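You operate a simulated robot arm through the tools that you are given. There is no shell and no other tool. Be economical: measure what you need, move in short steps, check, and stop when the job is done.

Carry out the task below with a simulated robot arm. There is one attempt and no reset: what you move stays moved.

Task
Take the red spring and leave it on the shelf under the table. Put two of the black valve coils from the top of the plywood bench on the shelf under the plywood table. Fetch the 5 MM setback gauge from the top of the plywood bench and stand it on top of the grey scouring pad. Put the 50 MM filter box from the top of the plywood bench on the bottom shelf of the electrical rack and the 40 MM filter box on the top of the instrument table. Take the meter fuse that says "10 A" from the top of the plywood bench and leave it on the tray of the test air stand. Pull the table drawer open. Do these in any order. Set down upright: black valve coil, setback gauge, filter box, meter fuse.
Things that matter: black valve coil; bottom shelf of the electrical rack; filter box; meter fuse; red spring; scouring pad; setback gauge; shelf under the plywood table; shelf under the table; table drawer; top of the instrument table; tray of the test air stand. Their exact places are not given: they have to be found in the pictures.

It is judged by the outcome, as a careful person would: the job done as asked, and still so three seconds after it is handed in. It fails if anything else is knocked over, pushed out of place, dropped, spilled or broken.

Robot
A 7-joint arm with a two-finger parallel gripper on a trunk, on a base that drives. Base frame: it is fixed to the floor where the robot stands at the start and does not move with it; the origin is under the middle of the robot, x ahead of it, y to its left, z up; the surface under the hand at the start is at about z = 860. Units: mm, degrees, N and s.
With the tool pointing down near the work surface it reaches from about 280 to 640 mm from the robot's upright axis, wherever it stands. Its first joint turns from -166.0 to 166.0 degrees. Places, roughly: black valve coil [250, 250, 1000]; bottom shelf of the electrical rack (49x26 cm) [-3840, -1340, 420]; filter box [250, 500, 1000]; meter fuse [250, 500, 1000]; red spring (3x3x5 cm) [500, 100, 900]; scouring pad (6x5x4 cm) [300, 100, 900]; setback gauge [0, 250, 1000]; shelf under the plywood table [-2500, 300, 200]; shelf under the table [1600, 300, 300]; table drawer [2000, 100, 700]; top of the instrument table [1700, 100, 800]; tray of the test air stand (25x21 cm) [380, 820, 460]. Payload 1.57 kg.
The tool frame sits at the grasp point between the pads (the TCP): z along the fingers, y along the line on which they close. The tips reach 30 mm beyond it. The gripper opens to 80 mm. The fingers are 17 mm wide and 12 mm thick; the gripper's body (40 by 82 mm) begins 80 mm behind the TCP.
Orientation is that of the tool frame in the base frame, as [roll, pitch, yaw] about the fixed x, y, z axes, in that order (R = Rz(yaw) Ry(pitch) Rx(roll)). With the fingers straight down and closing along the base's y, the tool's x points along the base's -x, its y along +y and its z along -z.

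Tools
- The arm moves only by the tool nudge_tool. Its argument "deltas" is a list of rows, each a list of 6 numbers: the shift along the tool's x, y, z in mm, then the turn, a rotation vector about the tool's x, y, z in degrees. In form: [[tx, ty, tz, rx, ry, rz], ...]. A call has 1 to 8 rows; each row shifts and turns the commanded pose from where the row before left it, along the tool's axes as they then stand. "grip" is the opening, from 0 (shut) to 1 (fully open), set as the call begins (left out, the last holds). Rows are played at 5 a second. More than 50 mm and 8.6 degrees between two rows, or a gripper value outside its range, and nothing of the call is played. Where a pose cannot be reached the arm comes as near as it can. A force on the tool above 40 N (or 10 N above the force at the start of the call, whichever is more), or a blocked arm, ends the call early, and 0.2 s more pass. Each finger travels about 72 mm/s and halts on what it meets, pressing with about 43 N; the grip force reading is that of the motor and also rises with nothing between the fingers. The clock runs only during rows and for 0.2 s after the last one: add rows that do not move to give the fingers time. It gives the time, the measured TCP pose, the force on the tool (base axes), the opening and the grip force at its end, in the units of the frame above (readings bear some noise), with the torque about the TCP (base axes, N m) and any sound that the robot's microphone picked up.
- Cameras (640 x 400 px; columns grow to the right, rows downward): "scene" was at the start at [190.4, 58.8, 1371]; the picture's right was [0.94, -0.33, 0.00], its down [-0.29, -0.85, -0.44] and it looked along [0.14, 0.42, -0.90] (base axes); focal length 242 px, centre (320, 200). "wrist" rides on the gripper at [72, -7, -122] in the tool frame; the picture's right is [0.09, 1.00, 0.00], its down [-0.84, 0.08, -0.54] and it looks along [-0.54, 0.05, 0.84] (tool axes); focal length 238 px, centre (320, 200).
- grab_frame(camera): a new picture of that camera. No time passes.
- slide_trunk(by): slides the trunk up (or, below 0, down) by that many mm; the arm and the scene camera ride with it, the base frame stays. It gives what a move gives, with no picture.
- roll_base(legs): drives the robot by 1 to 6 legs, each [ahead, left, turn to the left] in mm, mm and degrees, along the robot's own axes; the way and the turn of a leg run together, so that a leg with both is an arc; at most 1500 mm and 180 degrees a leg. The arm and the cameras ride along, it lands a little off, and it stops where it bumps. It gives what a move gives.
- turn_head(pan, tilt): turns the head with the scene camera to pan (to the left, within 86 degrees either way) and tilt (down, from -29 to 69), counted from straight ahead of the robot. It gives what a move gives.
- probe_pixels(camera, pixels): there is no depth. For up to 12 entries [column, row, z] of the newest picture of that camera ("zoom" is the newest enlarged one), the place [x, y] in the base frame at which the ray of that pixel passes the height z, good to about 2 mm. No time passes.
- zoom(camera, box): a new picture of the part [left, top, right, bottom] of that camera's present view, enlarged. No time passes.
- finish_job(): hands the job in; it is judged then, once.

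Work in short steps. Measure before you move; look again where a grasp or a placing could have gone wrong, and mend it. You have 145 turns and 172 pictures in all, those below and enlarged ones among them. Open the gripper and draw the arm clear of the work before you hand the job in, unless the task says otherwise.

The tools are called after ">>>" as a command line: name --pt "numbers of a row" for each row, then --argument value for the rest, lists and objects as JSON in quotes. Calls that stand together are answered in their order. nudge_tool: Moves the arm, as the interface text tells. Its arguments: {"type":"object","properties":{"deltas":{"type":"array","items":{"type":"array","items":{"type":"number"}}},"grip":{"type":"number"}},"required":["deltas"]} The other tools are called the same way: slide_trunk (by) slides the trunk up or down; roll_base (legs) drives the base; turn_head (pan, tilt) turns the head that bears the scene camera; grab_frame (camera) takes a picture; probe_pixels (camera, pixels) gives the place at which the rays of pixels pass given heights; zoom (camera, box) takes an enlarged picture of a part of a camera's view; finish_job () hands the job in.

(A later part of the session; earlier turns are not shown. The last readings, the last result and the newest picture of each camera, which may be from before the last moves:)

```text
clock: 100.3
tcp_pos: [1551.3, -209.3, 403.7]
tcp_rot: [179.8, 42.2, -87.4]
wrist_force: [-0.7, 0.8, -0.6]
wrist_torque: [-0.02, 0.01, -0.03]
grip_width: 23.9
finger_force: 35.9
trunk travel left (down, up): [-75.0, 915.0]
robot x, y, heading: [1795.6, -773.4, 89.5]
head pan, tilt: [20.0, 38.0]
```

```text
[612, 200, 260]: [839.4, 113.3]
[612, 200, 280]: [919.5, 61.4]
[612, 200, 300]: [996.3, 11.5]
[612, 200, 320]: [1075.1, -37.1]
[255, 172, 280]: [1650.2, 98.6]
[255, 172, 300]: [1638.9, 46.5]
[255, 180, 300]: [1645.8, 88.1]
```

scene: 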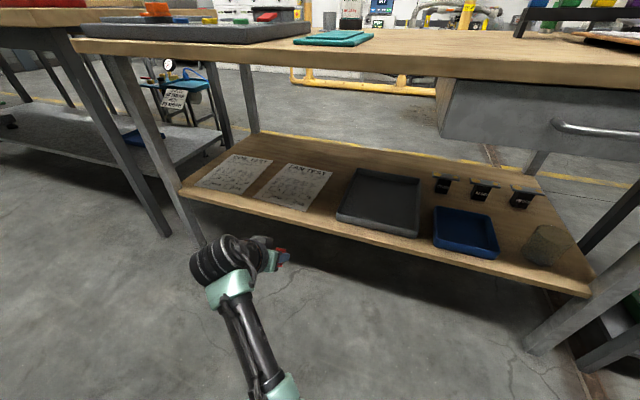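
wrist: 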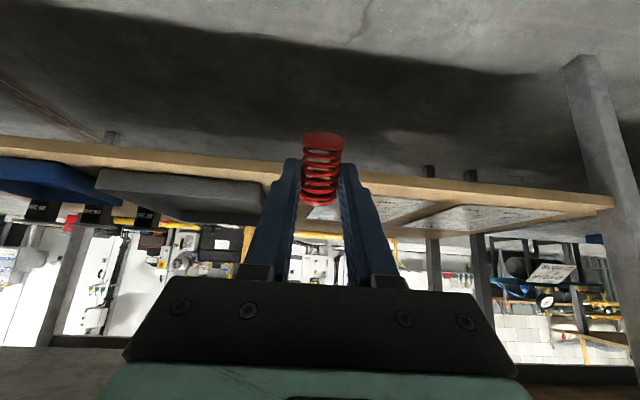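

Triangulated: shelf top z ≈ 297, front edge y ≈ 30. I drive 300 mm ahead so the spring hangs over the bare gap, then check.

>>> roll_base --legs '[[300, -3, 0]]'

>>> turn_head --pan 35 --tilt 45

>>> grab_frame --camera "scene"

>>> grab_frame --camera "wrist"

```text
clock: 102.4
tcp_pos: [1556.2, 89.7, 403.6]
tcp_rot: [180.0, 42.0, -87.3]
wrist_force: [0.2, 0.1, -1.0]
wrist_torque: [0.03, -0.02, 0.0]
grip_width: 23.6
finger_force: 36.0
trunk travel left (down, up): [-75.0, 915.0]
robot x, y, heading: [1802.1, -471.8, 89.7]
head pan, tilt: [20.0, 38.0]
```

```text
clock: 103.1
tcp_pos: [1557.1, 90.2, 401.6]
tcp_rot: [179.8, 42.1, -87.3]
wrist_force: [0.6, -0.4, -0.2]
wrist_torque: [0.01, 0.02, -0.02]
grip_width: 24.1
finger_force: 35.8
trunk travel left (down, up): [-75.0, 915.0]
robot x, y, heading: [1805.2, -471.0, 89.4]
head pan, tilt: [35.0, 45.0]
```

```text
94 pictures are left
```

scene: 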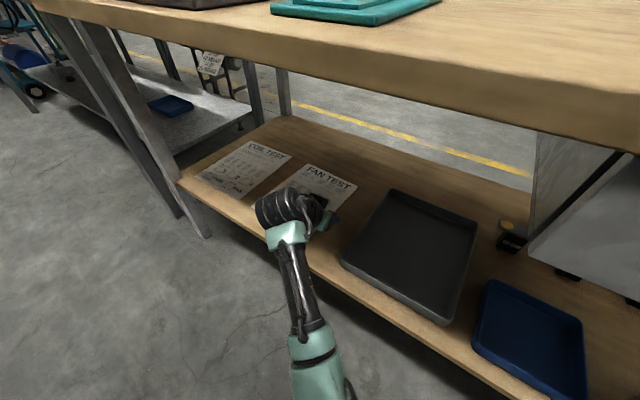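

```text
93 pictures are left
```

wrist: 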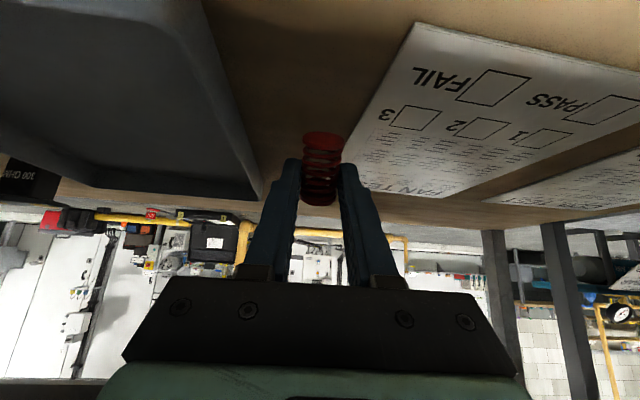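

The gap is below the spring. I lower vertically to z ≈ 347 and then in 2 mm steps to contact.

>>> nudge_tool --pt "18.4 0 20.4 0 0 0" --pt "18.4 0 20.4 0 0 0" --pt "1.3 0 1.5 0 0 0" --pt "1.3 0 1.5 0 0 0" --pt "1.3 0 1.5 0 0 0" --pt "0 0 0 0 0 0"

>>> grab_frame --camera "wrist"

>>> zoom --camera "scene" --box '[240, 160, 400, 260]'

```text
clock: 104.5
tcp_pos: [1555.6, 92.5, 349.5]
tcp_rot: [179.4, 43.0, -87.5]
wrist_force: [-0.3, 3.7, 28.5]
wrist_torque: [0.23, 0.01, 0.0]
grip_width: 24.2
finger_force: 36.0
trunk travel left (down, up): [-75.0, 915.0]
robot x, y, heading: [1803.7, -473.3, 89.7]
head pan, tilt: [35.0, 45.0]
```

```text
92 pictures are left
```

wrist: 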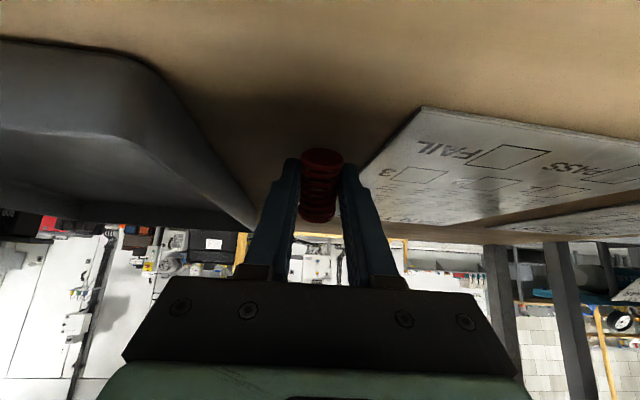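

```text
4.00 times, centred on (320, 210) of scene
```

zoom: 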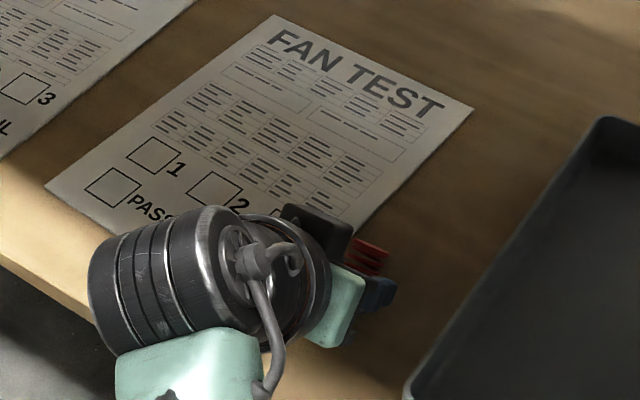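

Contact with 28 N (commanded ~8 mm below). I unload by raising the command 6 mm, then check force.

>>> nudge_tool --pt "-4 0 -4.5 0 0 0" --pt "0 0 0 0 0 0" --pt "0 0 0 0 0 0"

```text
clock: 105.3
tcp_pos: [1556.2, 89.9, 349.5]
tcp_rot: [179.8, 42.2, -87.3]
wrist_force: [-0.8, 2.3, 16.4]
wrist_torque: [0.1, 0.06, -0.01]
grip_width: 24.1
finger_force: 35.8
trunk travel left (down, up): [-75.0, 915.0]
robot x, y, heading: [1800.8, -474.2, 89.3]
head pan, tilt: [35.0, 45.0]
```

>>> nudge_tool --pt "-1.6 0 -1.8 0 0 0" --pt "0 0 0 0 0 0" --pt "0 0 0 0 0 0"

>>> nudge_tool --pt "0 0 0 0 0 0" --pt "0 0 0 0 0 0" --pt "0 0 0 0 0 0" --grip 0.55

>>> grab_frame --camera "wrist"

```text
clock: 106.1
tcp_pos: [1555.9, 89.0, 348.6]
tcp_rot: [180.0, 41.9, -87.3]
wrist_force: [-0.8, -1.8, 6.3]
wrist_torque: [-0.02, 0.1, -0.01]
grip_width: 23.9
finger_force: 36.0
trunk travel left (down, up): [-75.0, 915.0]
robot x, y, heading: [1803.8, -474.2, 89.5]
head pan, tilt: [35.0, 45.0]
```

```text
clock: 106.9
tcp_pos: [1557.6, 89.8, 350.5]
tcp_rot: [179.9, 42.1, -87.3]
wrist_force: [0.8, -0.6, 0.7]
wrist_torque: [0.02, 0.0, 0.02]
grip_width: 44.0
finger_force: 0.0
trunk travel left (down, up): [-75.0, 915.0]
robot x, y, heading: [1808.6, -470.2, 89.5]
head pan, tilt: [35.0, 45.0]
```

```text
90 pictures are left
```

wrist: 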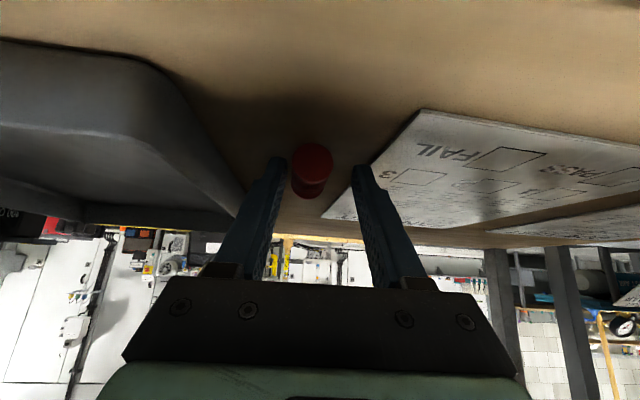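

The spring rests on the shelf between the fingers. I withdraw along the tool axis, drive back, and verify.

>>> nudge_tool --pt "0 0 -30 0 0 0" --pt "0 0 -40 0 0 0"

>>> roll_base --legs '[[-330, 0, 0]]'

>>> grab_frame --camera "wrist"

>>> turn_head --pan 5 --tilt 32

>>> grab_frame --camera "scene"

```text
clock: 107.5
tcp_pos: [1557.4, 42.2, 403.0]
tcp_rot: [179.8, 42.0, -87.4]
wrist_force: [-0.3, 0.2, 0.7]
wrist_torque: [-0.02, 0.01, 0.0]
grip_width: 43.9
finger_force: 0.1
trunk travel left (down, up): [-75.0, 915.0]
robot x, y, heading: [1800.1, -474.2, 89.7]
head pan, tilt: [35.0, 45.0]
```

```text
clock: 109.7
tcp_pos: [1556.5, -286.9, 402.4]
tcp_rot: [180.0, 42.1, -87.3]
wrist_force: [0.4, 0.9, 0.4]
wrist_torque: [0.02, 0.0, 0.0]
grip_width: 44.0
finger_force: 0.1
trunk travel left (down, up): [-75.0, 915.0]
robot x, y, heading: [1798.9, -803.8, 89.8]
head pan, tilt: [35.0, 45.0]
```

```text
89 pictures are left
```

wrist: 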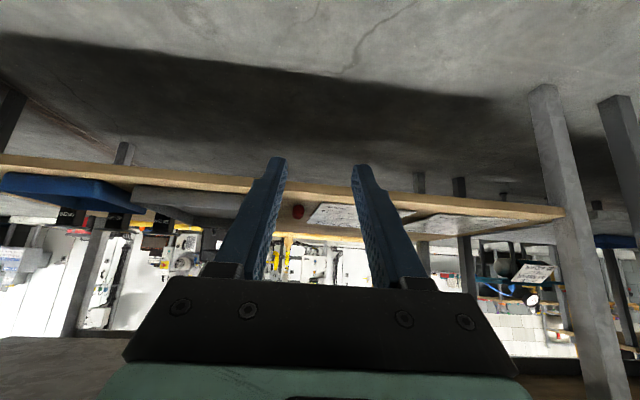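

```text
clock: 110.7
tcp_pos: [1554.7, -287.8, 402.4]
tcp_rot: [179.9, 42.1, -87.3]
wrist_force: [-0.7, 0.3, -0.4]
wrist_torque: [0.02, -0.02, -0.02]
grip_width: 44.2
finger_force: 0.1
trunk travel left (down, up): [-75.0, 915.0]
robot x, y, heading: [1796.5, -803.8, 89.5]
head pan, tilt: [5.0, 32.0]
```

```text
88 pictures are left
```

scene: 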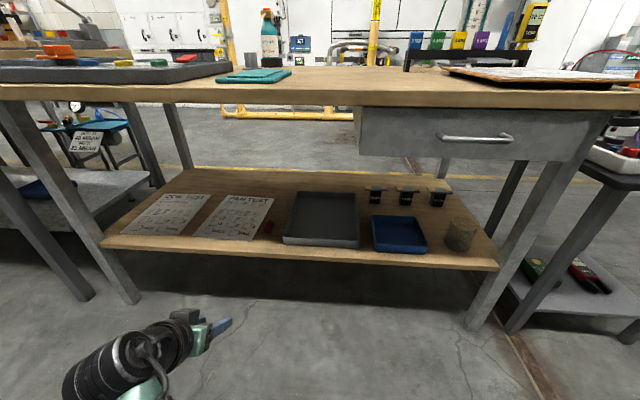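

The spring (270,230) lies on the bare shelf. Now the drawer: handle bar at (443–512, 138). I probe it from two heights.

>>> probe_pixels --camera "scene" --pixels '[[443, 138, 640], [443, 138, 680], [513, 140, 640], [513, 140, 680], [478, 139, 660], [600, 110, 700], [600, 110, 750], [390, 160, 600]]'

>>> slide_trunk --by 220

>>> turn_head --pan -15 --tilt 30

>>> zoom --camera "scene" --box '[200, 100, 520, 300]'

```text
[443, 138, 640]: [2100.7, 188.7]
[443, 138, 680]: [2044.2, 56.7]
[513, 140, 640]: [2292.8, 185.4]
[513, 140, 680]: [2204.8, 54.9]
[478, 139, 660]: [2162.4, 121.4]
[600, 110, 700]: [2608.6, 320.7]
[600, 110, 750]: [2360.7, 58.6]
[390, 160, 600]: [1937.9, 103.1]
```

```text
clock: 113.0
tcp_pos: [1556.1, -288.1, 622.2]
tcp_rot: [179.9, 42.1, -87.2]
wrist_force: [-0.5, 0.1, -0.3]
wrist_torque: [0.04, -0.02, 0.0]
grip_width: 43.9
finger_force: 0.1
trunk travel left (down, up): [-295.0, 695.0]
robot x, y, heading: [1801.4, -801.1, 89.8]
head pan, tilt: [5.0, 32.0]
```

```text
clock: 113.8
tcp_pos: [1555.0, -288.3, 623.2]
tcp_rot: [179.9, 42.2, -87.4]
wrist_force: [0.2, 0.2, -0.1]
wrist_torque: [-0.03, -0.01, 0.0]
grip_width: 44.0
finger_force: 0.0
trunk travel left (down, up): [-295.0, 695.0]
robot x, y, heading: [1801.8, -803.1, 89.8]
head pan, tilt: [-15.0, 30.0]
```

```text
2.00 times, centred on (360, 200) of scene
```

zoom: 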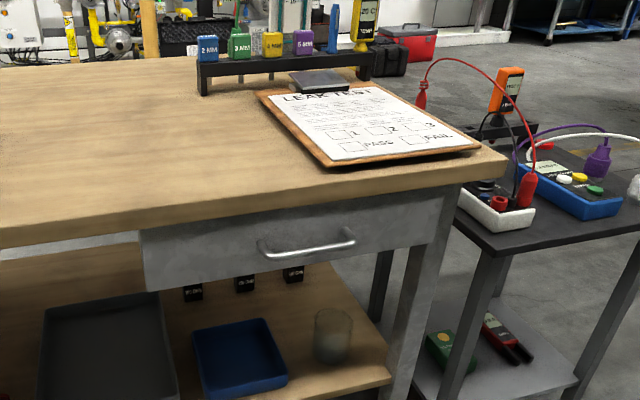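

>>> probe_pixels --camera "zoom" --pixels '[[268, 255, 660], [268, 255, 680], [268, 255, 700], [348, 245, 660], [348, 245, 680], [348, 245, 700], [310, 252, 680], [505, 160, 750], [505, 160, 800], [145, 285, 620]]'

>>> zoom --camera "scene" --box '[300, 200, 400, 262]'

```text
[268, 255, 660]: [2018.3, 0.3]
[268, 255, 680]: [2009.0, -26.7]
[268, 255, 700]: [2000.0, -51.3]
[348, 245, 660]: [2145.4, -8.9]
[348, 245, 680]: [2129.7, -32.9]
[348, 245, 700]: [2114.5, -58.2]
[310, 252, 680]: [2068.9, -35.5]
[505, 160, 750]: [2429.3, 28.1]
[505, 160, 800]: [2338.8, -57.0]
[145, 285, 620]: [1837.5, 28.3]
```

```text
6.40 times, centred on (350, 231) of scene
```

zoom: 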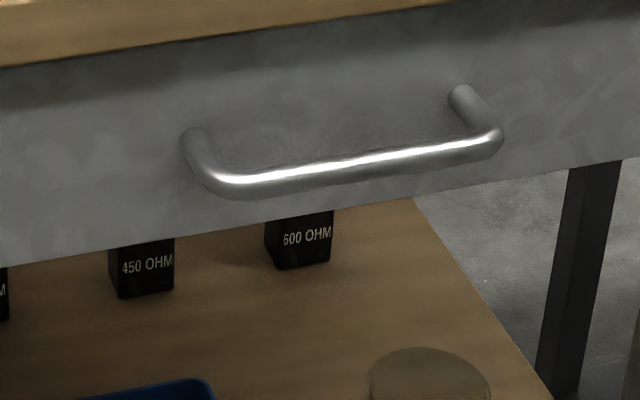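

Triangulated handle bar: centre ≈ (2042, -92, 725), out in front of the table edge (y ≈ -57, top z ≈ 800). I'll take it with a vertical hand closing along y, with the robot facing +x. I straighten and retract the hand first.

>>> nudge_tool --pt "0 0 -40 0 7 0" --pt "0 0 -40 0 7 0" --pt "0 0 0 0 7 0" --pt "0 0 0 0 7 0" --pt "0 0 0 0 7 0" --pt "0 0 0 0 7 0" --pt "40 0 -40 0 0 0" --pt "40 0 -40 0 0 0" --grip 0.8

>>> roll_base --legs '[[0, 0, -90]]'

>>> turn_head --pan 40 --tilt 35

>>> grab_frame --camera "scene"

```text
refused: row 7 steps farther than a row can; nothing moved
```

```text
clock: 118.0
tcp_pos: [2315.8, -555.1, 622.7]
tcp_rot: [179.9, 42.1, -177.0]
wrist_force: [0.3, 0.3, 0.3]
wrist_torque: [0.01, 0.03, 0.0]
grip_width: 44.1
finger_force: 0.0
trunk travel left (down, up): [-295.0, 695.0]
robot x, y, heading: [1795.8, -802.8, -0.1]
head pan, tilt: [-15.0, 30.0]
```

```text
clock: 119.3
tcp_pos: [2314.9, -556.0, 622.8]
tcp_rot: [179.8, 42.0, -177.0]
wrist_force: [-0.8, 0.0, 0.0]
wrist_torque: [0.01, -0.04, 0.01]
grip_width: 43.7
finger_force: 0.1
trunk travel left (down, up): [-295.0, 695.0]
robot x, y, heading: [1804.2, -802.3, -0.2]
head pan, tilt: [40.0, 35.0]
```

```text
85 pictures are left
```

scene: 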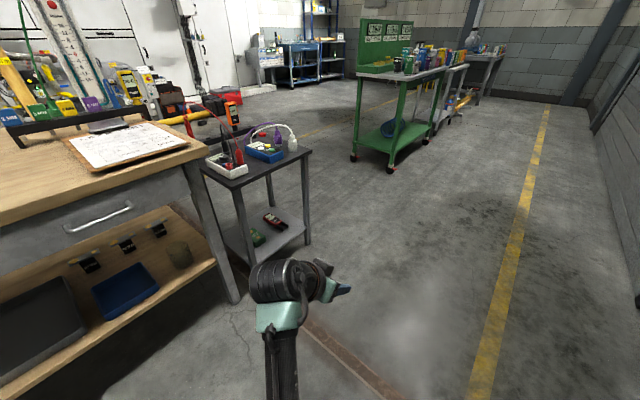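

>>> nudge_tool --pt "0 0 -35 0 7 0" --pt "0 0 -35 0 7 0" --pt "0 0 -35 0 7 0" --pt "0 0 -35 0 7 0" --pt "0 0 -35 0 7 0" --pt "0 0 -35 0 7 0" --pt "35 0 -30 0 0 0" --pt "35 0 -30 0 0 3" --grip 0.8

```text
clock: 121.1
tcp_pos: [2180.5, -564.1, 769.8]
tcp_rot: [178.2, 23.8, 178.6]
wrist_force: [0.9, 0.5, 0.2]
wrist_torque: [-0.01, 0.0, 0.0]
grip_width: 63.8
finger_force: 0.1
out of reach, approached as far as the arm can: row 3, 4, 5
trunk travel left (down, up): [-295.0, 695.0]
robot x, y, heading: [1799.5, -801.9, -0.1]
head pan, tilt: [40.0, 35.0]
```

>>> nudge_tool --pt "0 0 0 1.8 7.9 0" --pt "0 0 0 0 7.9 0" --pt "0 0 0 0 8 0" --pt "0 0 0 0 0 0"

```text
clock: 122.1
tcp_pos: [2180.0, -564.5, 770.0]
tcp_rot: [179.9, 0.1, 178.8]
wrist_force: [0.1, 0.2, 0.0]
wrist_torque: [0.01, 0.01, 0.01]
grip_width: 63.8
finger_force: 0.0
trunk travel left (down, up): [-295.0, 695.0]
robot x, y, heading: [1800.8, -802.4, -0.2]
head pan, tilt: [40.0, 35.0]
```

Hand is vertical. I raise it by trunk and drive so the hand is just in front of the handle for a measured look.

>>> slide_trunk --by 140

>>> roll_base --legs '[[-138, 0, 0], [0, 440, 0]]'

>>> grab_frame --camera "wrist"

>>> turn_head --pan 45 --tilt 50

>>> grab_frame --camera "scene"

```text
clock: 123.8
tcp_pos: [2181.1, -563.8, 909.3]
tcp_rot: [179.9, 0.2, 178.9]
wrist_force: [-0.3, 0.3, -0.6]
wrist_torque: [0.0, 0.0, -0.02]
grip_width: 63.7
finger_force: 0.0
trunk travel left (down, up): [-435.0, 555.0]
robot x, y, heading: [1802.0, -803.8, 0.1]
head pan, tilt: [40.0, 35.0]
```

```text
clock: 127.3
tcp_pos: [2045.5, -125.5, 908.9]
tcp_rot: [180.0, 0.2, 178.5]
wrist_force: [-0.2, -0.4, -0.3]
wrist_torque: [0.01, 0.0, -0.02]
grip_width: 63.9
finger_force: 0.1
trunk travel left (down, up): [-435.0, 555.0]
robot x, y, heading: [1663.2, -363.3, -0.3]
head pan, tilt: [40.0, 35.0]
```

```text
84 pictures are left
```

wrist: 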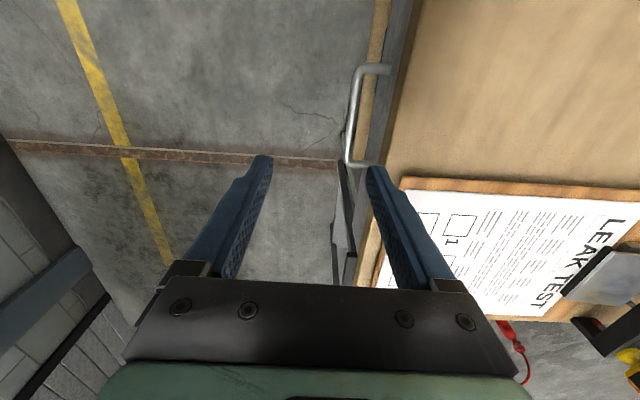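

```text
clock: 128.1
tcp_pos: [2043.3, -125.7, 910.7]
tcp_rot: [179.9, 0.2, 178.7]
wrist_force: [0.0, 0.5, 0.4]
wrist_torque: [-0.01, 0.0, 0.03]
grip_width: 64.0
finger_force: 0.1
trunk travel left (down, up): [-435.0, 555.0]
robot x, y, heading: [1664.3, -363.8, -0.3]
head pan, tilt: [45.0, 50.0]
```

```text
83 pictures are left
```

scene: 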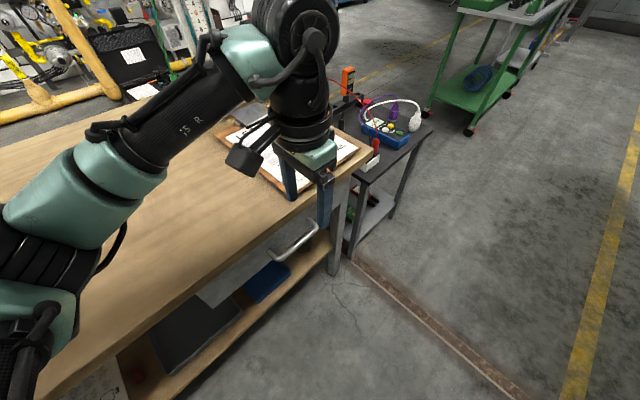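

>>> zoom --camera "wrist" --box '[310, 40, 470, 190]'

>>> probe_pixels --camera "wrist" --pixels '[[356, 75, 725], [347, 160, 725], [352, 115, 725], [352, 115, 715], [352, 115, 735], [388, 70, 725], [412, 100, 800], [395, 165, 800], [377, 270, 805]]'

>>> probe_pixels --camera "scene" --pixels '[[295, 248, 715], [295, 248, 725], [295, 248, 735], [220, 253, 800]]'

```text
2.67 times, centred on (390, 115) of wrist
```

zoom: 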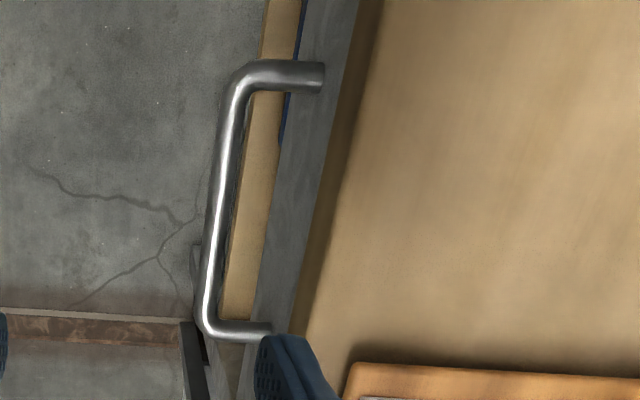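

```text
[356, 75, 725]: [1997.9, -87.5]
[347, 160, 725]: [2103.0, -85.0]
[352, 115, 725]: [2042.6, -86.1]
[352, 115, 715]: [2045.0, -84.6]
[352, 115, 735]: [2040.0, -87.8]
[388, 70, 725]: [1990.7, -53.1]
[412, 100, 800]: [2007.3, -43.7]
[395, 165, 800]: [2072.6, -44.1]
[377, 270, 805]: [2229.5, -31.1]
```

```text
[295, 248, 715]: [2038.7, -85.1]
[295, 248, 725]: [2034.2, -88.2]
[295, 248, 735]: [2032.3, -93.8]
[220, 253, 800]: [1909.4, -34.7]
```

Bar ≈ (2043, -86, 722), drawer face ≈ y -52. I centre over it with a 30 mm opening and lower to z ≈ 735.

>>> nudge_tool --pt "0 20 0 0 0 1.4" --pt "0 19.5 0 0 0 0" --pt "0 0 40 0 0 0" --pt "0 0 40 0 0 0" --pt "0 0 40 0 0 0" --grip 0.375

>>> grab_frame --camera "wrist"

```text
clock: 129.3
tcp_pos: [2045.4, -87.3, 790.5]
tcp_rot: [179.7, 0.2, 177.2]
wrist_force: [0.4, 0.0, 0.7]
wrist_torque: [0.0, 0.03, -0.02]
grip_width: 29.9
finger_force: 0.1
trunk travel left (down, up): [-435.0, 555.0]
robot x, y, heading: [1659.7, -361.4, -0.4]
head pan, tilt: [45.0, 50.0]
```

```text
81 pictures are left
```

wrist: 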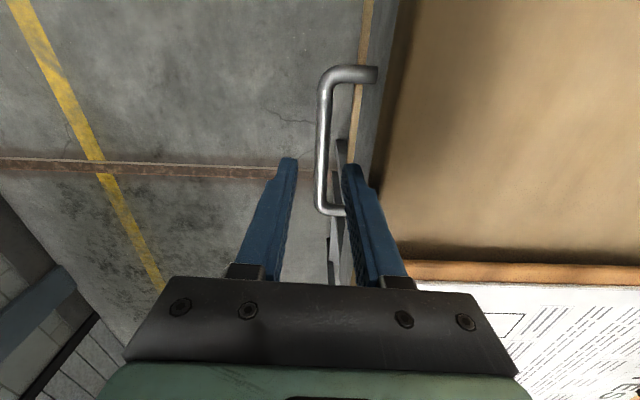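

>>> nudge_tool --pt "0 0 25 0 0 -2.5" --pt "0 0 20 0 0 0" --pt "0 0 11 0 0 0" --pt "0 0 0 0 0 0"

>>> grab_frame --camera "wrist"

>>> nudge_tool --pt "0 0 0 0 0 0" --pt "0 0 0 0 0 0" --pt "0 0 0 0 0 0" --grip 0

```text
clock: 130.3
tcp_pos: [2046.2, -85.4, 734.6]
tcp_rot: [179.9, 0.2, 179.6]
wrist_force: [-0.4, 0.3, 0.2]
wrist_torque: [0.01, 0.0, 0.01]
grip_width: 30.0
finger_force: 0.1
trunk travel left (down, up): [-435.0, 555.0]
robot x, y, heading: [1662.3, -367.2, -0.5]
head pan, tilt: [45.0, 50.0]
```

```text
80 pictures are left
```

wrist: 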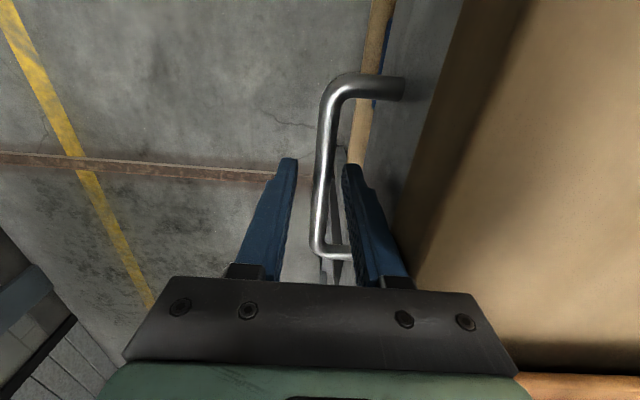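

```text
clock: 131.1
tcp_pos: [2046.0, -85.4, 734.1]
tcp_rot: [179.9, 0.1, 179.7]
wrist_force: [0.4, 0.0, -0.9]
wrist_torque: [-0.05, -0.14, 0.16]
grip_width: 11.9
finger_force: 29.2
trunk travel left (down, up): [-435.0, 555.0]
robot x, y, heading: [1667.0, -365.8, -0.3]
head pan, tilt: [45.0, 50.0]
```

The bar is gripped (11.9 mm). I pull by driving the base 200 mm to its right (−y).

>>> roll_base --legs '[[0, -200, 0]]'

>>> grab_frame --camera "wrist"

>>> grab_frame --camera "scene"

```text
clock: 132.7
tcp_pos: [2046.0, -285.1, 734.2]
tcp_rot: [179.8, 0.4, 179.7]
wrist_force: [11.8, 0.3, -1.1]
wrist_torque: [0.03, -0.04, 0.19]
grip_width: 11.7
finger_force: 29.1
trunk travel left (down, up): [-435.0, 555.0]
robot x, y, heading: [1658.7, -562.2, -0.2]
head pan, tilt: [45.0, 50.0]
```

```text
79 pictures are left
```

wrist: 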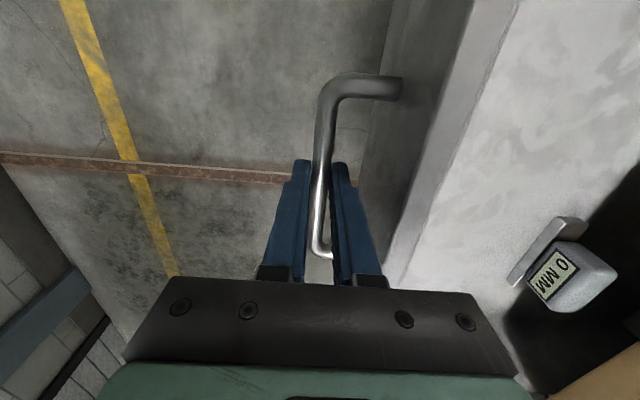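

```text
78 pictures are left
```

scene: 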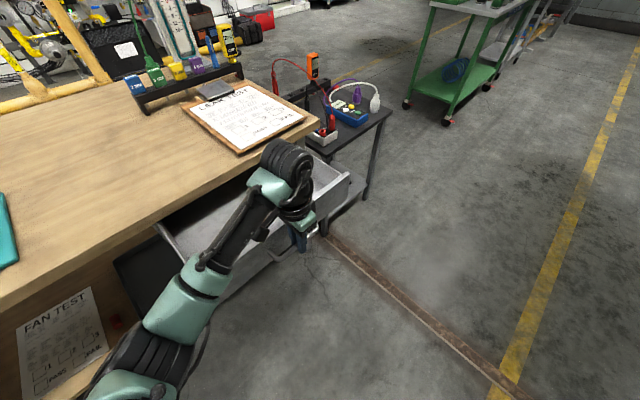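

Drawer is out 200 mm. I pull a bit further (80 mm), then release.

>>> roll_base --legs '[[0, -80, 0]]'

>>> nudge_tool --pt "0 0 0 0 0 0" --pt "0 0 0 0 0 0" --pt "0 0 0 0 0 0" --grip 0.4

>>> nudge_tool --pt "0 0 -40 0 0 0" --pt "0 0 -45 0 0 0" --pt "0 0 -45 0 0 0" --pt "0 0 -45 0 0 0" --pt "0 0 -45 0 0 0"

>>> grab_frame --camera "scene"

```text
clock: 133.8
tcp_pos: [2046.0, -365.4, 734.8]
tcp_rot: [179.9, 0.4, 179.7]
wrist_force: [7.2, 6.7, -2.2]
wrist_torque: [0.17, -0.53, 0.28]
grip_width: 12.0
finger_force: 28.7
trunk travel left (down, up): [-435.0, 555.0]
robot x, y, heading: [1661.9, -645.1, -0.2]
head pan, tilt: [45.0, 50.0]
```

```text
clock: 134.6
tcp_pos: [2046.6, -363.7, 734.8]
tcp_rot: [179.7, 0.4, 179.7]
wrist_force: [0.0, 0.5, 0.2]
wrist_torque: [0.01, -0.01, -0.02]
grip_width: 31.9
finger_force: 0.0
trunk travel left (down, up): [-435.0, 555.0]
robot x, y, heading: [1663.3, -641.8, -0.2]
head pan, tilt: [45.0, 50.0]
```

```text
clock: 135.8
tcp_pos: [2044.9, -366.4, 954.3]
tcp_rot: [179.8, 0.4, 179.7]
wrist_force: [-0.1, 0.6, 0.1]
wrist_torque: [-0.01, -0.04, 0.0]
grip_width: 32.0
finger_force: 0.0
trunk travel left (down, up): [-435.0, 555.0]
robot x, y, heading: [1661.8, -643.4, -0.3]
head pan, tilt: [45.0, 50.0]
```

```text
77 pictures are left
```

scene: 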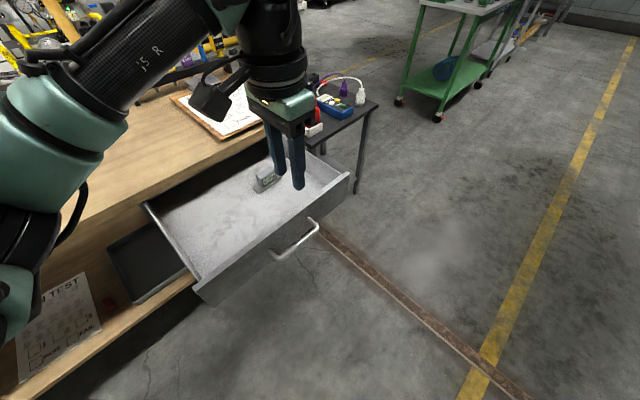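

The drawer is open. Next the 40 MM box: raise the trunk and drive back beside the bench.

>>> slide_trunk --by 210

>>> roll_base --legs '[[-1490, 0, 0], [0, 493, 0]]'

>>> turn_head --pan 70 --tilt 50

>>> grab_frame --camera "scene"

>>> grab_frame --camera "wrist"

```text
clock: 138.0
tcp_pos: [2044.1, -366.6, 1163.8]
tcp_rot: [179.8, 0.3, 179.7]
wrist_force: [0.1, 0.3, -0.3]
wrist_torque: [-0.02, -0.04, -0.03]
grip_width: 32.1
finger_force: 0.0
trunk travel left (down, up): [-645.0, 345.0]
robot x, y, heading: [1661.6, -640.4, -0.0]
head pan, tilt: [45.0, 50.0]
```

```text
clock: 147.9
tcp_pos: [574.2, 143.6, 1163.9]
tcp_rot: [179.8, 0.4, 178.8]
wrist_force: [-0.8, -0.6, 0.1]
wrist_torque: [0.0, 0.01, 0.0]
grip_width: 31.9
finger_force: 0.0
trunk travel left (down, up): [-645.0, 345.0]
robot x, y, heading: [190.4, -125.9, -1.3]
head pan, tilt: [45.0, 50.0]
```

```text
clock: 148.8
tcp_pos: [574.3, 144.4, 1165.3]
tcp_rot: [179.8, 0.4, 178.8]
wrist_force: [0.5, -0.4, 0.8]
wrist_torque: [0.0, 0.0, 0.01]
grip_width: 31.9
finger_force: 0.1
trunk travel left (down, up): [-645.0, 345.0]
robot x, y, heading: [184.7, -123.2, -1.2]
head pan, tilt: [70.0, 50.0]
```

```text
76 pictures are left
```

scene: 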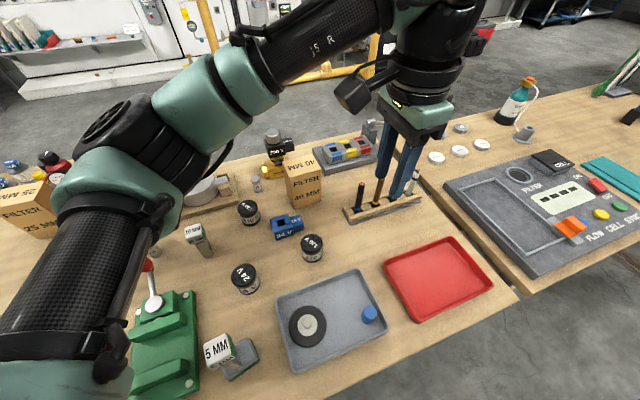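

```text
75 pictures are left
```

wrist: 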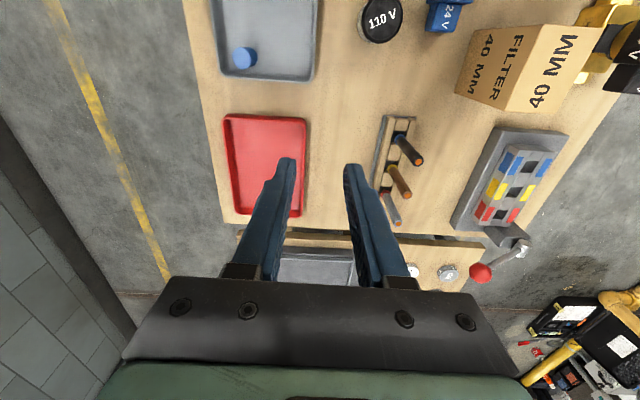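

>>> zoom --camera "wrist" --box '[440, 0, 640, 125]'

>>> probe_pixels --camera "zoom" --pixels '[[320, 80, 980], [500, 110, 980], [440, 350, 980], [215, 357, 980], [365, 220, 960], [365, 220, 980], [365, 220, 1000]]'

>>> zoom --camera "scene" --box '[255, 130, 355, 225]'

>>> probe_pixels --camera "zoom" --pixels '[[190, 180, 980], [370, 140, 980], [430, 205, 980], [230, 270, 980], [300, 200, 960], [300, 200, 980], [300, 200, 1000], [255, 500, 860]]'

```text
3.20 times, centred on (540, 62) of wrist
```

zoom: 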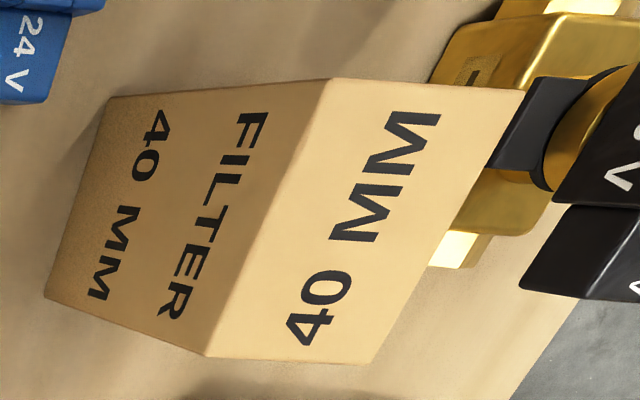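

```text
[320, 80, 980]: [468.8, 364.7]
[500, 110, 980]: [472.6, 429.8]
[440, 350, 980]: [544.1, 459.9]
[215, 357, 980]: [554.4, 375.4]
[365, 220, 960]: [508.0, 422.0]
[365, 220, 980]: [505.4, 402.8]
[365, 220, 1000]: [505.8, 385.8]
```

```text
4.21 times, centred on (305, 178) of scene
```

zoom: 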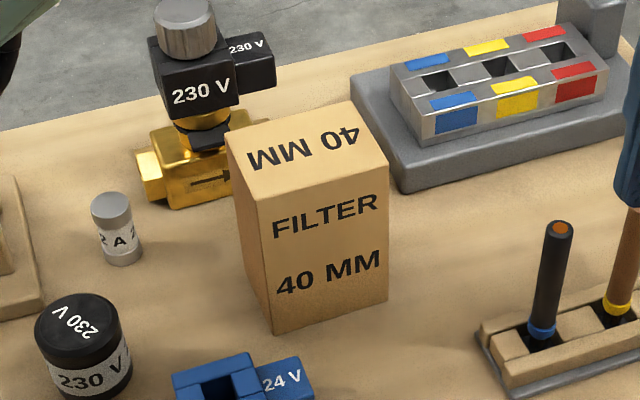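

```text
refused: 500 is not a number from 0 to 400
```

>>> probe_pixels --camera "zoom" --pixels '[[228, 130, 980], [350, 102, 980], [388, 165, 980], [258, 198, 980], [305, 150, 960], [305, 150, 980], [305, 150, 1000], [272, 333, 860], [390, 300, 860]]'

```text
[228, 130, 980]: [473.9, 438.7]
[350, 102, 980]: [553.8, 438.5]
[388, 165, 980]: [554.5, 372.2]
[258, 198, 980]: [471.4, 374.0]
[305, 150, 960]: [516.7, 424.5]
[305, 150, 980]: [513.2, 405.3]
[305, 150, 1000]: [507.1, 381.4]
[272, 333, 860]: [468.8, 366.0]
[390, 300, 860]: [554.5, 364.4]
```

Box ≈ x 471–553, y 365–431, top ≈ 985. It can be gripped along y (≈65 mm); I check clearance to the brass valve behind it.

>>> zoom --camera "wrist" --box '[540, 0, 640, 120]'

>>> probe_pixels --camera "wrist" --pixels '[[577, 83, 860], [577, 83, 890], [592, 75, 890], [592, 75, 910], [603, 88, 990], [637, 95, 990]]'

```text
3.33 times, centred on (590, 60) of wrist
```

zoom: 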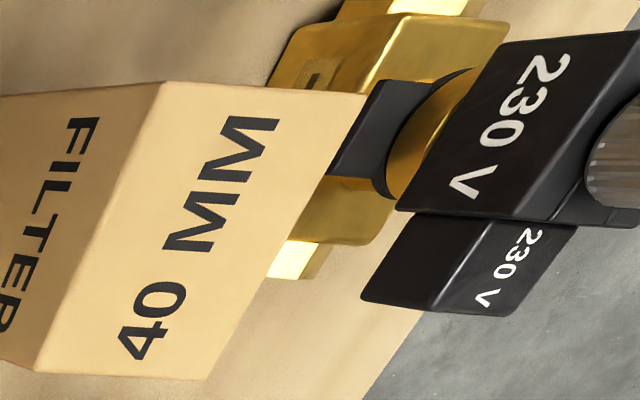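

```text
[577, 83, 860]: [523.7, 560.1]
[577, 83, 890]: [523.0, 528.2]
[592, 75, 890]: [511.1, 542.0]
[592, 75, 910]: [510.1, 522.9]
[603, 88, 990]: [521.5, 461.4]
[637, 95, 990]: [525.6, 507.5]
```

Valve starts at y ≳ 500, so it's clear. I shift the base 100 mm left and bring the open hand above the box.

>>> roll_base --legs '[[0, 100, 1.2]]'

>>> nudge_tool --pt "15 36 0 0 0 0" --pt "15 36 0 0 0 0" --pt "15 36 0 0 0 0" --pt "15 36 0 0 0 0" --pt "0 0 35 0 0 0" --grip 1

>>> grab_frame --camera "wrist"

```text
clock: 149.9
tcp_pos: [568.5, 251.0, 1163.7]
tcp_rot: [179.9, 0.4, -179.9]
wrist_force: [0.0, 0.5, 0.3]
wrist_torque: [0.02, 0.01, 0.01]
grip_width: 32.1
finger_force: 0.0
trunk travel left (down, up): [-645.0, 345.0]
robot x, y, heading: [188.6, -29.1, 0.0]
head pan, tilt: [70.0, 50.0]
```

```text
clock: 151.2
tcp_pos: [509.0, 396.0, 1130.7]
tcp_rot: [179.8, 0.4, -179.9]
wrist_force: [0.4, 0.3, 0.4]
wrist_torque: [-0.01, -0.01, -0.04]
grip_width: 79.9
finger_force: 0.0
trunk travel left (down, up): [-645.0, 345.0]
robot x, y, heading: [186.5, -25.3, 0.1]
head pan, tilt: [70.0, 50.0]
```

```text
71 pictures are left
```

wrist: 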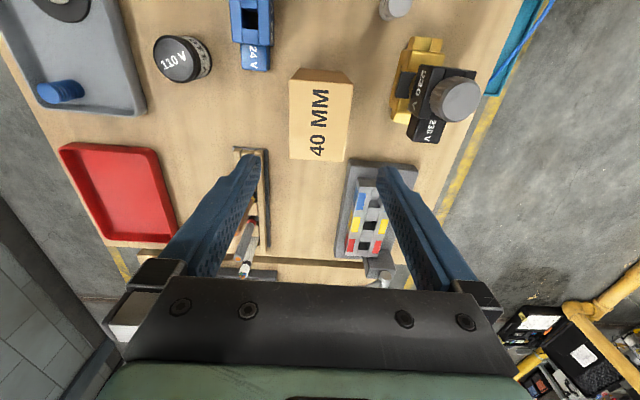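

>>> probe_pixels --camera "wrist" --pixels '[[290, 80, 986], [353, 82, 986], [346, 161, 986], [290, 159, 986], [320, 120, 986]]'

```text
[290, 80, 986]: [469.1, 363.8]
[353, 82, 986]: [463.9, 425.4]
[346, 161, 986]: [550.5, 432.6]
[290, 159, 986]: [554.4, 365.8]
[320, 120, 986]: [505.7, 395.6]
```

>>> nudge_tool --pt "-2 1.5 40 0 0 0" --pt "0 0 40 0 0 0" --pt "0 0 25 0 0 0" --pt "0 0 0 0 0 0"

>>> grab_frame --camera "wrist"

```text
clock: 152.2
tcp_pos: [511.3, 396.7, 1022.9]
tcp_rot: [179.8, 0.4, -179.9]
wrist_force: [-0.1, 0.5, 0.3]
wrist_torque: [0.02, 0.02, 0.02]
grip_width: 80.2
finger_force: 0.1
trunk travel left (down, up): [-645.0, 345.0]
robot x, y, heading: [189.0, -26.5, 0.2]
head pan, tilt: [70.0, 50.0]
```

```text
70 pictures are left
```

wrist: 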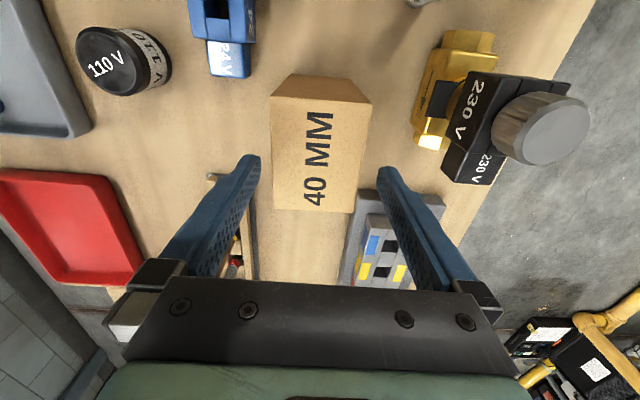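

>>> nudge_tool --pt "0 -1 25 0 0 0" --pt "0 0 30 0 0 0" --pt "0 0 18 0 0 0" --pt "0 0 0 0 0 0"

>>> nudge_tool --pt "0 0 0 0 0 0" --pt "0 0 0 0 0 0" --pt "0 0 0 0 0 0" --grip 0.5

```text
clock: 153.2
tcp_pos: [511.3, 396.1, 952.2]
tcp_rot: [179.8, 0.4, -179.9]
wrist_force: [0.1, -0.3, 0.1]
wrist_torque: [-0.02, -0.01, 0.02]
grip_width: 80.0
finger_force: 0.1
trunk travel left (down, up): [-645.0, 345.0]
robot x, y, heading: [187.5, -30.1, 0.0]
head pan, tilt: [70.0, 50.0]
```

```text
clock: 153.9
tcp_pos: [511.9, 395.8, 951.5]
tcp_rot: [179.8, 0.5, -179.9]
wrist_force: [0.3, -0.7, -0.1]
wrist_torque: [-0.1, -0.05, -0.01]
grip_width: 64.7
finger_force: 42.9
trunk travel left (down, up): [-645.0, 345.0]
robot x, y, heading: [187.8, -30.1, -0.1]
head pan, tilt: [70.0, 50.0]
```

Gripped at 64.7 mm (bottom 91 mm below TCP). I lift high, retract over the bench front and drive to the instrument table.

>>> nudge_tool --pt "0 0 -40 0 0 0" --pt "0 0 -45 0 0 0" --pt "0 0 -45 0 0 0" --pt "0 0 -45 0 0 0" --pt "0 0 -30 0 0 0"

>>> roll_base --legs '[[0, -550, 0], [1180, 0, 0]]'

>>> turn_head --pan 50 --tilt 45

>>> grab_frame --camera "scene"

>>> grab_frame --camera "wrist"

```text
clock: 155.2
tcp_pos: [510.7, 394.9, 1156.7]
tcp_rot: [179.9, 0.4, -179.9]
wrist_force: [-0.4, 0.4, -1.9]
wrist_torque: [0.02, 0.02, 0.0]
grip_width: 64.8
finger_force: 43.0
trunk travel left (down, up): [-645.0, 345.0]
robot x, y, heading: [185.1, -31.4, 0.4]
head pan, tilt: [70.0, 50.0]
```

```text
clock: 163.9
tcp_pos: [1703.8, -136.8, 1154.3]
tcp_rot: [179.8, 0.4, -179.3]
wrist_force: [0.2, 0.4, -2.6]
wrist_torque: [-0.02, 0.02, -0.01]
grip_width: 65.0
finger_force: 43.3
trunk travel left (down, up): [-645.0, 345.0]
robot x, y, heading: [1388.5, -564.6, 0.7]
head pan, tilt: [70.0, 50.0]
```

```text
clock: 164.8
tcp_pos: [1703.5, -138.4, 1155.2]
tcp_rot: [179.8, 0.4, -179.3]
wrist_force: [0.3, 1.2, -2.4]
wrist_torque: [-0.01, 0.02, -0.01]
grip_width: 64.5
finger_force: 43.1
trunk travel left (down, up): [-645.0, 345.0]
robot x, y, heading: [1386.1, -562.3, 0.7]
head pan, tilt: [50.0, 45.0]
```

```text
69 pictures are left
```

scene: 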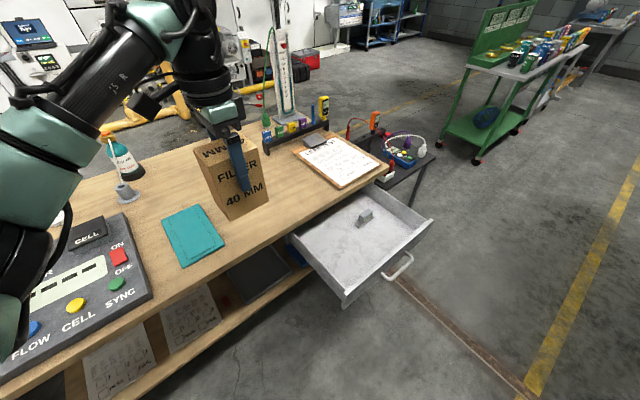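

```text
68 pictures are left
```

wrist: 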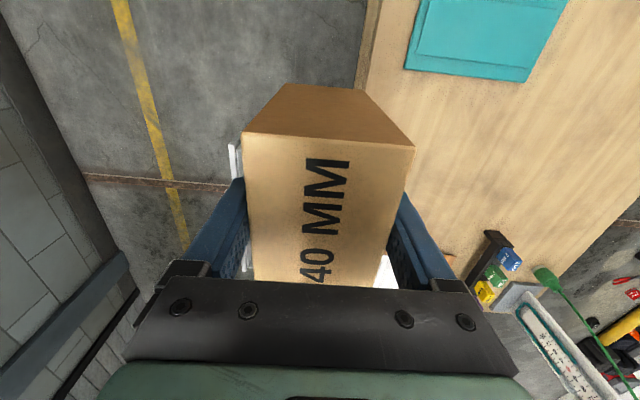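

>>> probe_pixels --camera "scene" --pixels '[[225, 243, 780], [225, 243, 800], [225, 243, 820], [293, 148, 800], [332, 185, 800], [272, 150, 800]]'

>>> probe_pixels --camera "wrist" --pixels '[[405, 68, 780], [405, 68, 800], [405, 68, 820], [527, 82, 800], [368, 50, 800], [490, 235, 800]]'

```text
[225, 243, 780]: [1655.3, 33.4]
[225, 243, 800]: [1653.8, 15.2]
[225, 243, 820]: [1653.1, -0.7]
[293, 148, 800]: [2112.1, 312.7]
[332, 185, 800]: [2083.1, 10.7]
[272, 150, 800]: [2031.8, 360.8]
```

```text
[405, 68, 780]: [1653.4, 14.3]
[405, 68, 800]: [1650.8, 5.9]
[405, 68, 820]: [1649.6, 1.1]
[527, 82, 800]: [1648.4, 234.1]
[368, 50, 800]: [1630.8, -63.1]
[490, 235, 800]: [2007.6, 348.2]
```

Table top ≈ 805; the area x 1665–2000, y 0–300 is free. I drive so the box is above (1765, 140).

>>> roll_base --legs '[[60, 280, -0.7]]'

>>> nudge_tool --pt "0 0 45 0 0 0" --pt "0 0 45 0 0 0" --pt "0 0 45 0 0 0" --pt "0 0 45 0 0 0" --pt "0 0 40 0 0 0"

>>> grab_frame --camera "scene"

>>> grab_frame --camera "wrist"

```text
clock: 166.8
tcp_pos: [1767.3, 136.0, 1155.6]
tcp_rot: [179.8, 0.4, 180.0]
wrist_force: [0.2, 0.1, -3.2]
wrist_torque: [0.03, 0.03, 0.01]
grip_width: 64.8
finger_force: 42.9
trunk travel left (down, up): [-645.0, 345.0]
robot x, y, heading: [1446.5, -283.5, -0.0]
head pan, tilt: [50.0, 45.0]
```

```text
clock: 167.9
tcp_pos: [1769.9, 137.8, 934.9]
tcp_rot: [179.9, 0.4, -180.0]
wrist_force: [-0.3, -0.3, -2.4]
wrist_torque: [0.02, 0.0, 0.04]
grip_width: 64.6
finger_force: 42.4
trunk travel left (down, up): [-645.0, 345.0]
robot x, y, heading: [1448.1, -287.2, 0.3]
head pan, tilt: [50.0, 45.0]
```

```text
67 pictures are left
```

scene: 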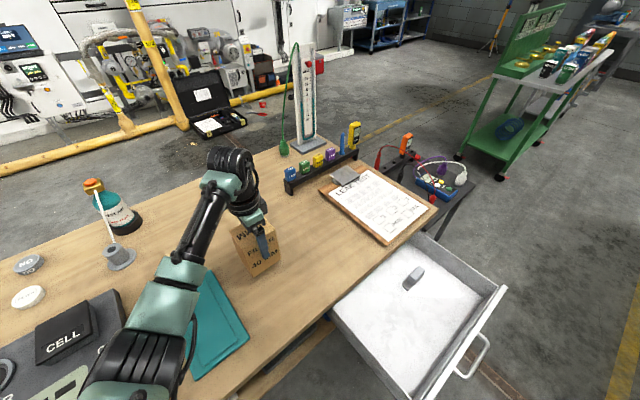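

```text
66 pictures are left
```

wrist: 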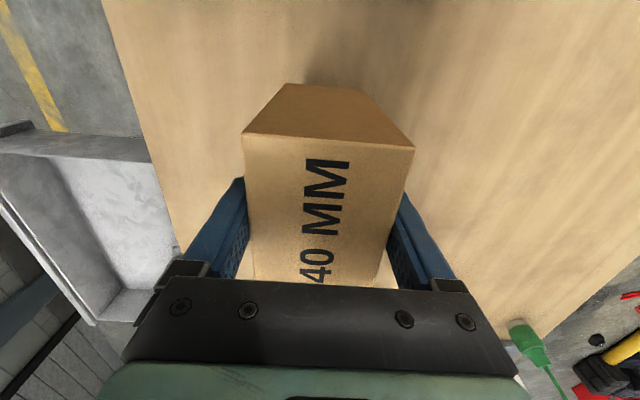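

Clear area beneath. I lower in small steps to contact.

>>> nudge_tool --pt "0 0 15 0 0 0" --pt "0 0 10 0 0 0" --pt "0 0 3 0 0 0" --pt "0 0 2 0 0 0" --pt "0 0 2 0 0 0" --pt "0 0 2 0 0 0" --pt "0 0 0 0 0 0"

```text
clock: 169.6
tcp_pos: [1769.1, 135.3, 902.3]
tcp_rot: [179.8, 0.4, -179.9]
wrist_force: [0.9, 0.5, -2.9]
wrist_torque: [0.02, 0.03, 0.0]
grip_width: 64.5
finger_force: 42.6
trunk travel left (down, up): [-645.0, 345.0]
robot x, y, heading: [1442.5, -288.0, 0.0]
head pan, tilt: [50.0, 45.0]
```

>>> nudge_tool --pt "0 0 2 0 0 0" --pt "0 0 2 0 0 0" --pt "0 0 2 0 0 0" --pt "0 0 0 0 0 0"

>>> nudge_tool --pt "0 0 1.5 0 0 0" --pt "0 0 1.5 0 0 0" --pt "0 0 0 0 0 0"

```text
clock: 170.6
tcp_pos: [1769.0, 136.2, 895.9]
tcp_rot: [179.8, 0.4, 180.0]
wrist_force: [0.6, -0.3, -2.3]
wrist_torque: [-0.01, -0.01, 0.01]
grip_width: 65.1
finger_force: 42.9
trunk travel left (down, up): [-645.0, 345.0]
robot x, y, heading: [1445.5, -286.9, -0.0]
head pan, tilt: [50.0, 45.0]
```

```text
clock: 171.3
tcp_pos: [1768.7, 137.0, 893.3]
tcp_rot: [179.8, 0.4, 179.9]
wrist_force: [-0.2, 0.5, -2.1]
wrist_torque: [-0.01, 0.0, -0.02]
grip_width: 64.7
finger_force: 42.6
trunk travel left (down, up): [-645.0, 345.0]
robot x, y, heading: [1437.9, -286.0, -0.2]
head pan, tilt: [50.0, 45.0]
```

>>> nudge_tool --pt "0 0 1.5 0 0 0" --pt "0 0 1.5 0 0 0" --pt "0 0 0 0 0 0"

>>> nudge_tool --pt "0 0 1.5 0 0 0" --pt "0 0 1.5 0 0 0" --pt "0 0 0 0 0 0"

>>> nudge_tool --pt "0 0 1 0 0 0" --pt "0 0 1 0 0 0" --pt "0 0 0 0 0 0"

```text
clock: 172.2
tcp_pos: [1768.8, 136.3, 891.2]
tcp_rot: [179.7, 0.4, 179.9]
wrist_force: [-0.6, 0.6, 4.0]
wrist_torque: [-0.15, 0.33, -0.09]
grip_width: 64.5
finger_force: 42.7
trunk travel left (down, up): [-645.0, 345.0]
robot x, y, heading: [1446.3, -287.4, -0.1]
head pan, tilt: [50.0, 45.0]
```

```text
clock: 172.9
tcp_pos: [1769.6, 136.0, 890.4]
tcp_rot: [179.5, 0.5, 179.8]
wrist_force: [0.4, -2.0, 28.3]
wrist_torque: [-1.18, 1.09, 0.05]
grip_width: 64.6
finger_force: 43.0
trunk travel left (down, up): [-645.0, 345.0]
robot x, y, heading: [1443.6, -287.2, 0.1]
head pan, tilt: [50.0, 45.0]
```

```text
clock: 173.8
tcp_pos: [1768.3, 136.2, 890.0]
tcp_rot: [179.4, 0.8, 179.9]
wrist_force: [0.7, -3.2, 37.7]
wrist_torque: [-1.62, 0.18, 0.16]
grip_width: 64.8
finger_force: 43.1
trunk travel left (down, up): [-645.0, 345.0]
robot x, y, heading: [1442.5, -285.3, 0.0]
head pan, tilt: [50.0, 45.0]
```

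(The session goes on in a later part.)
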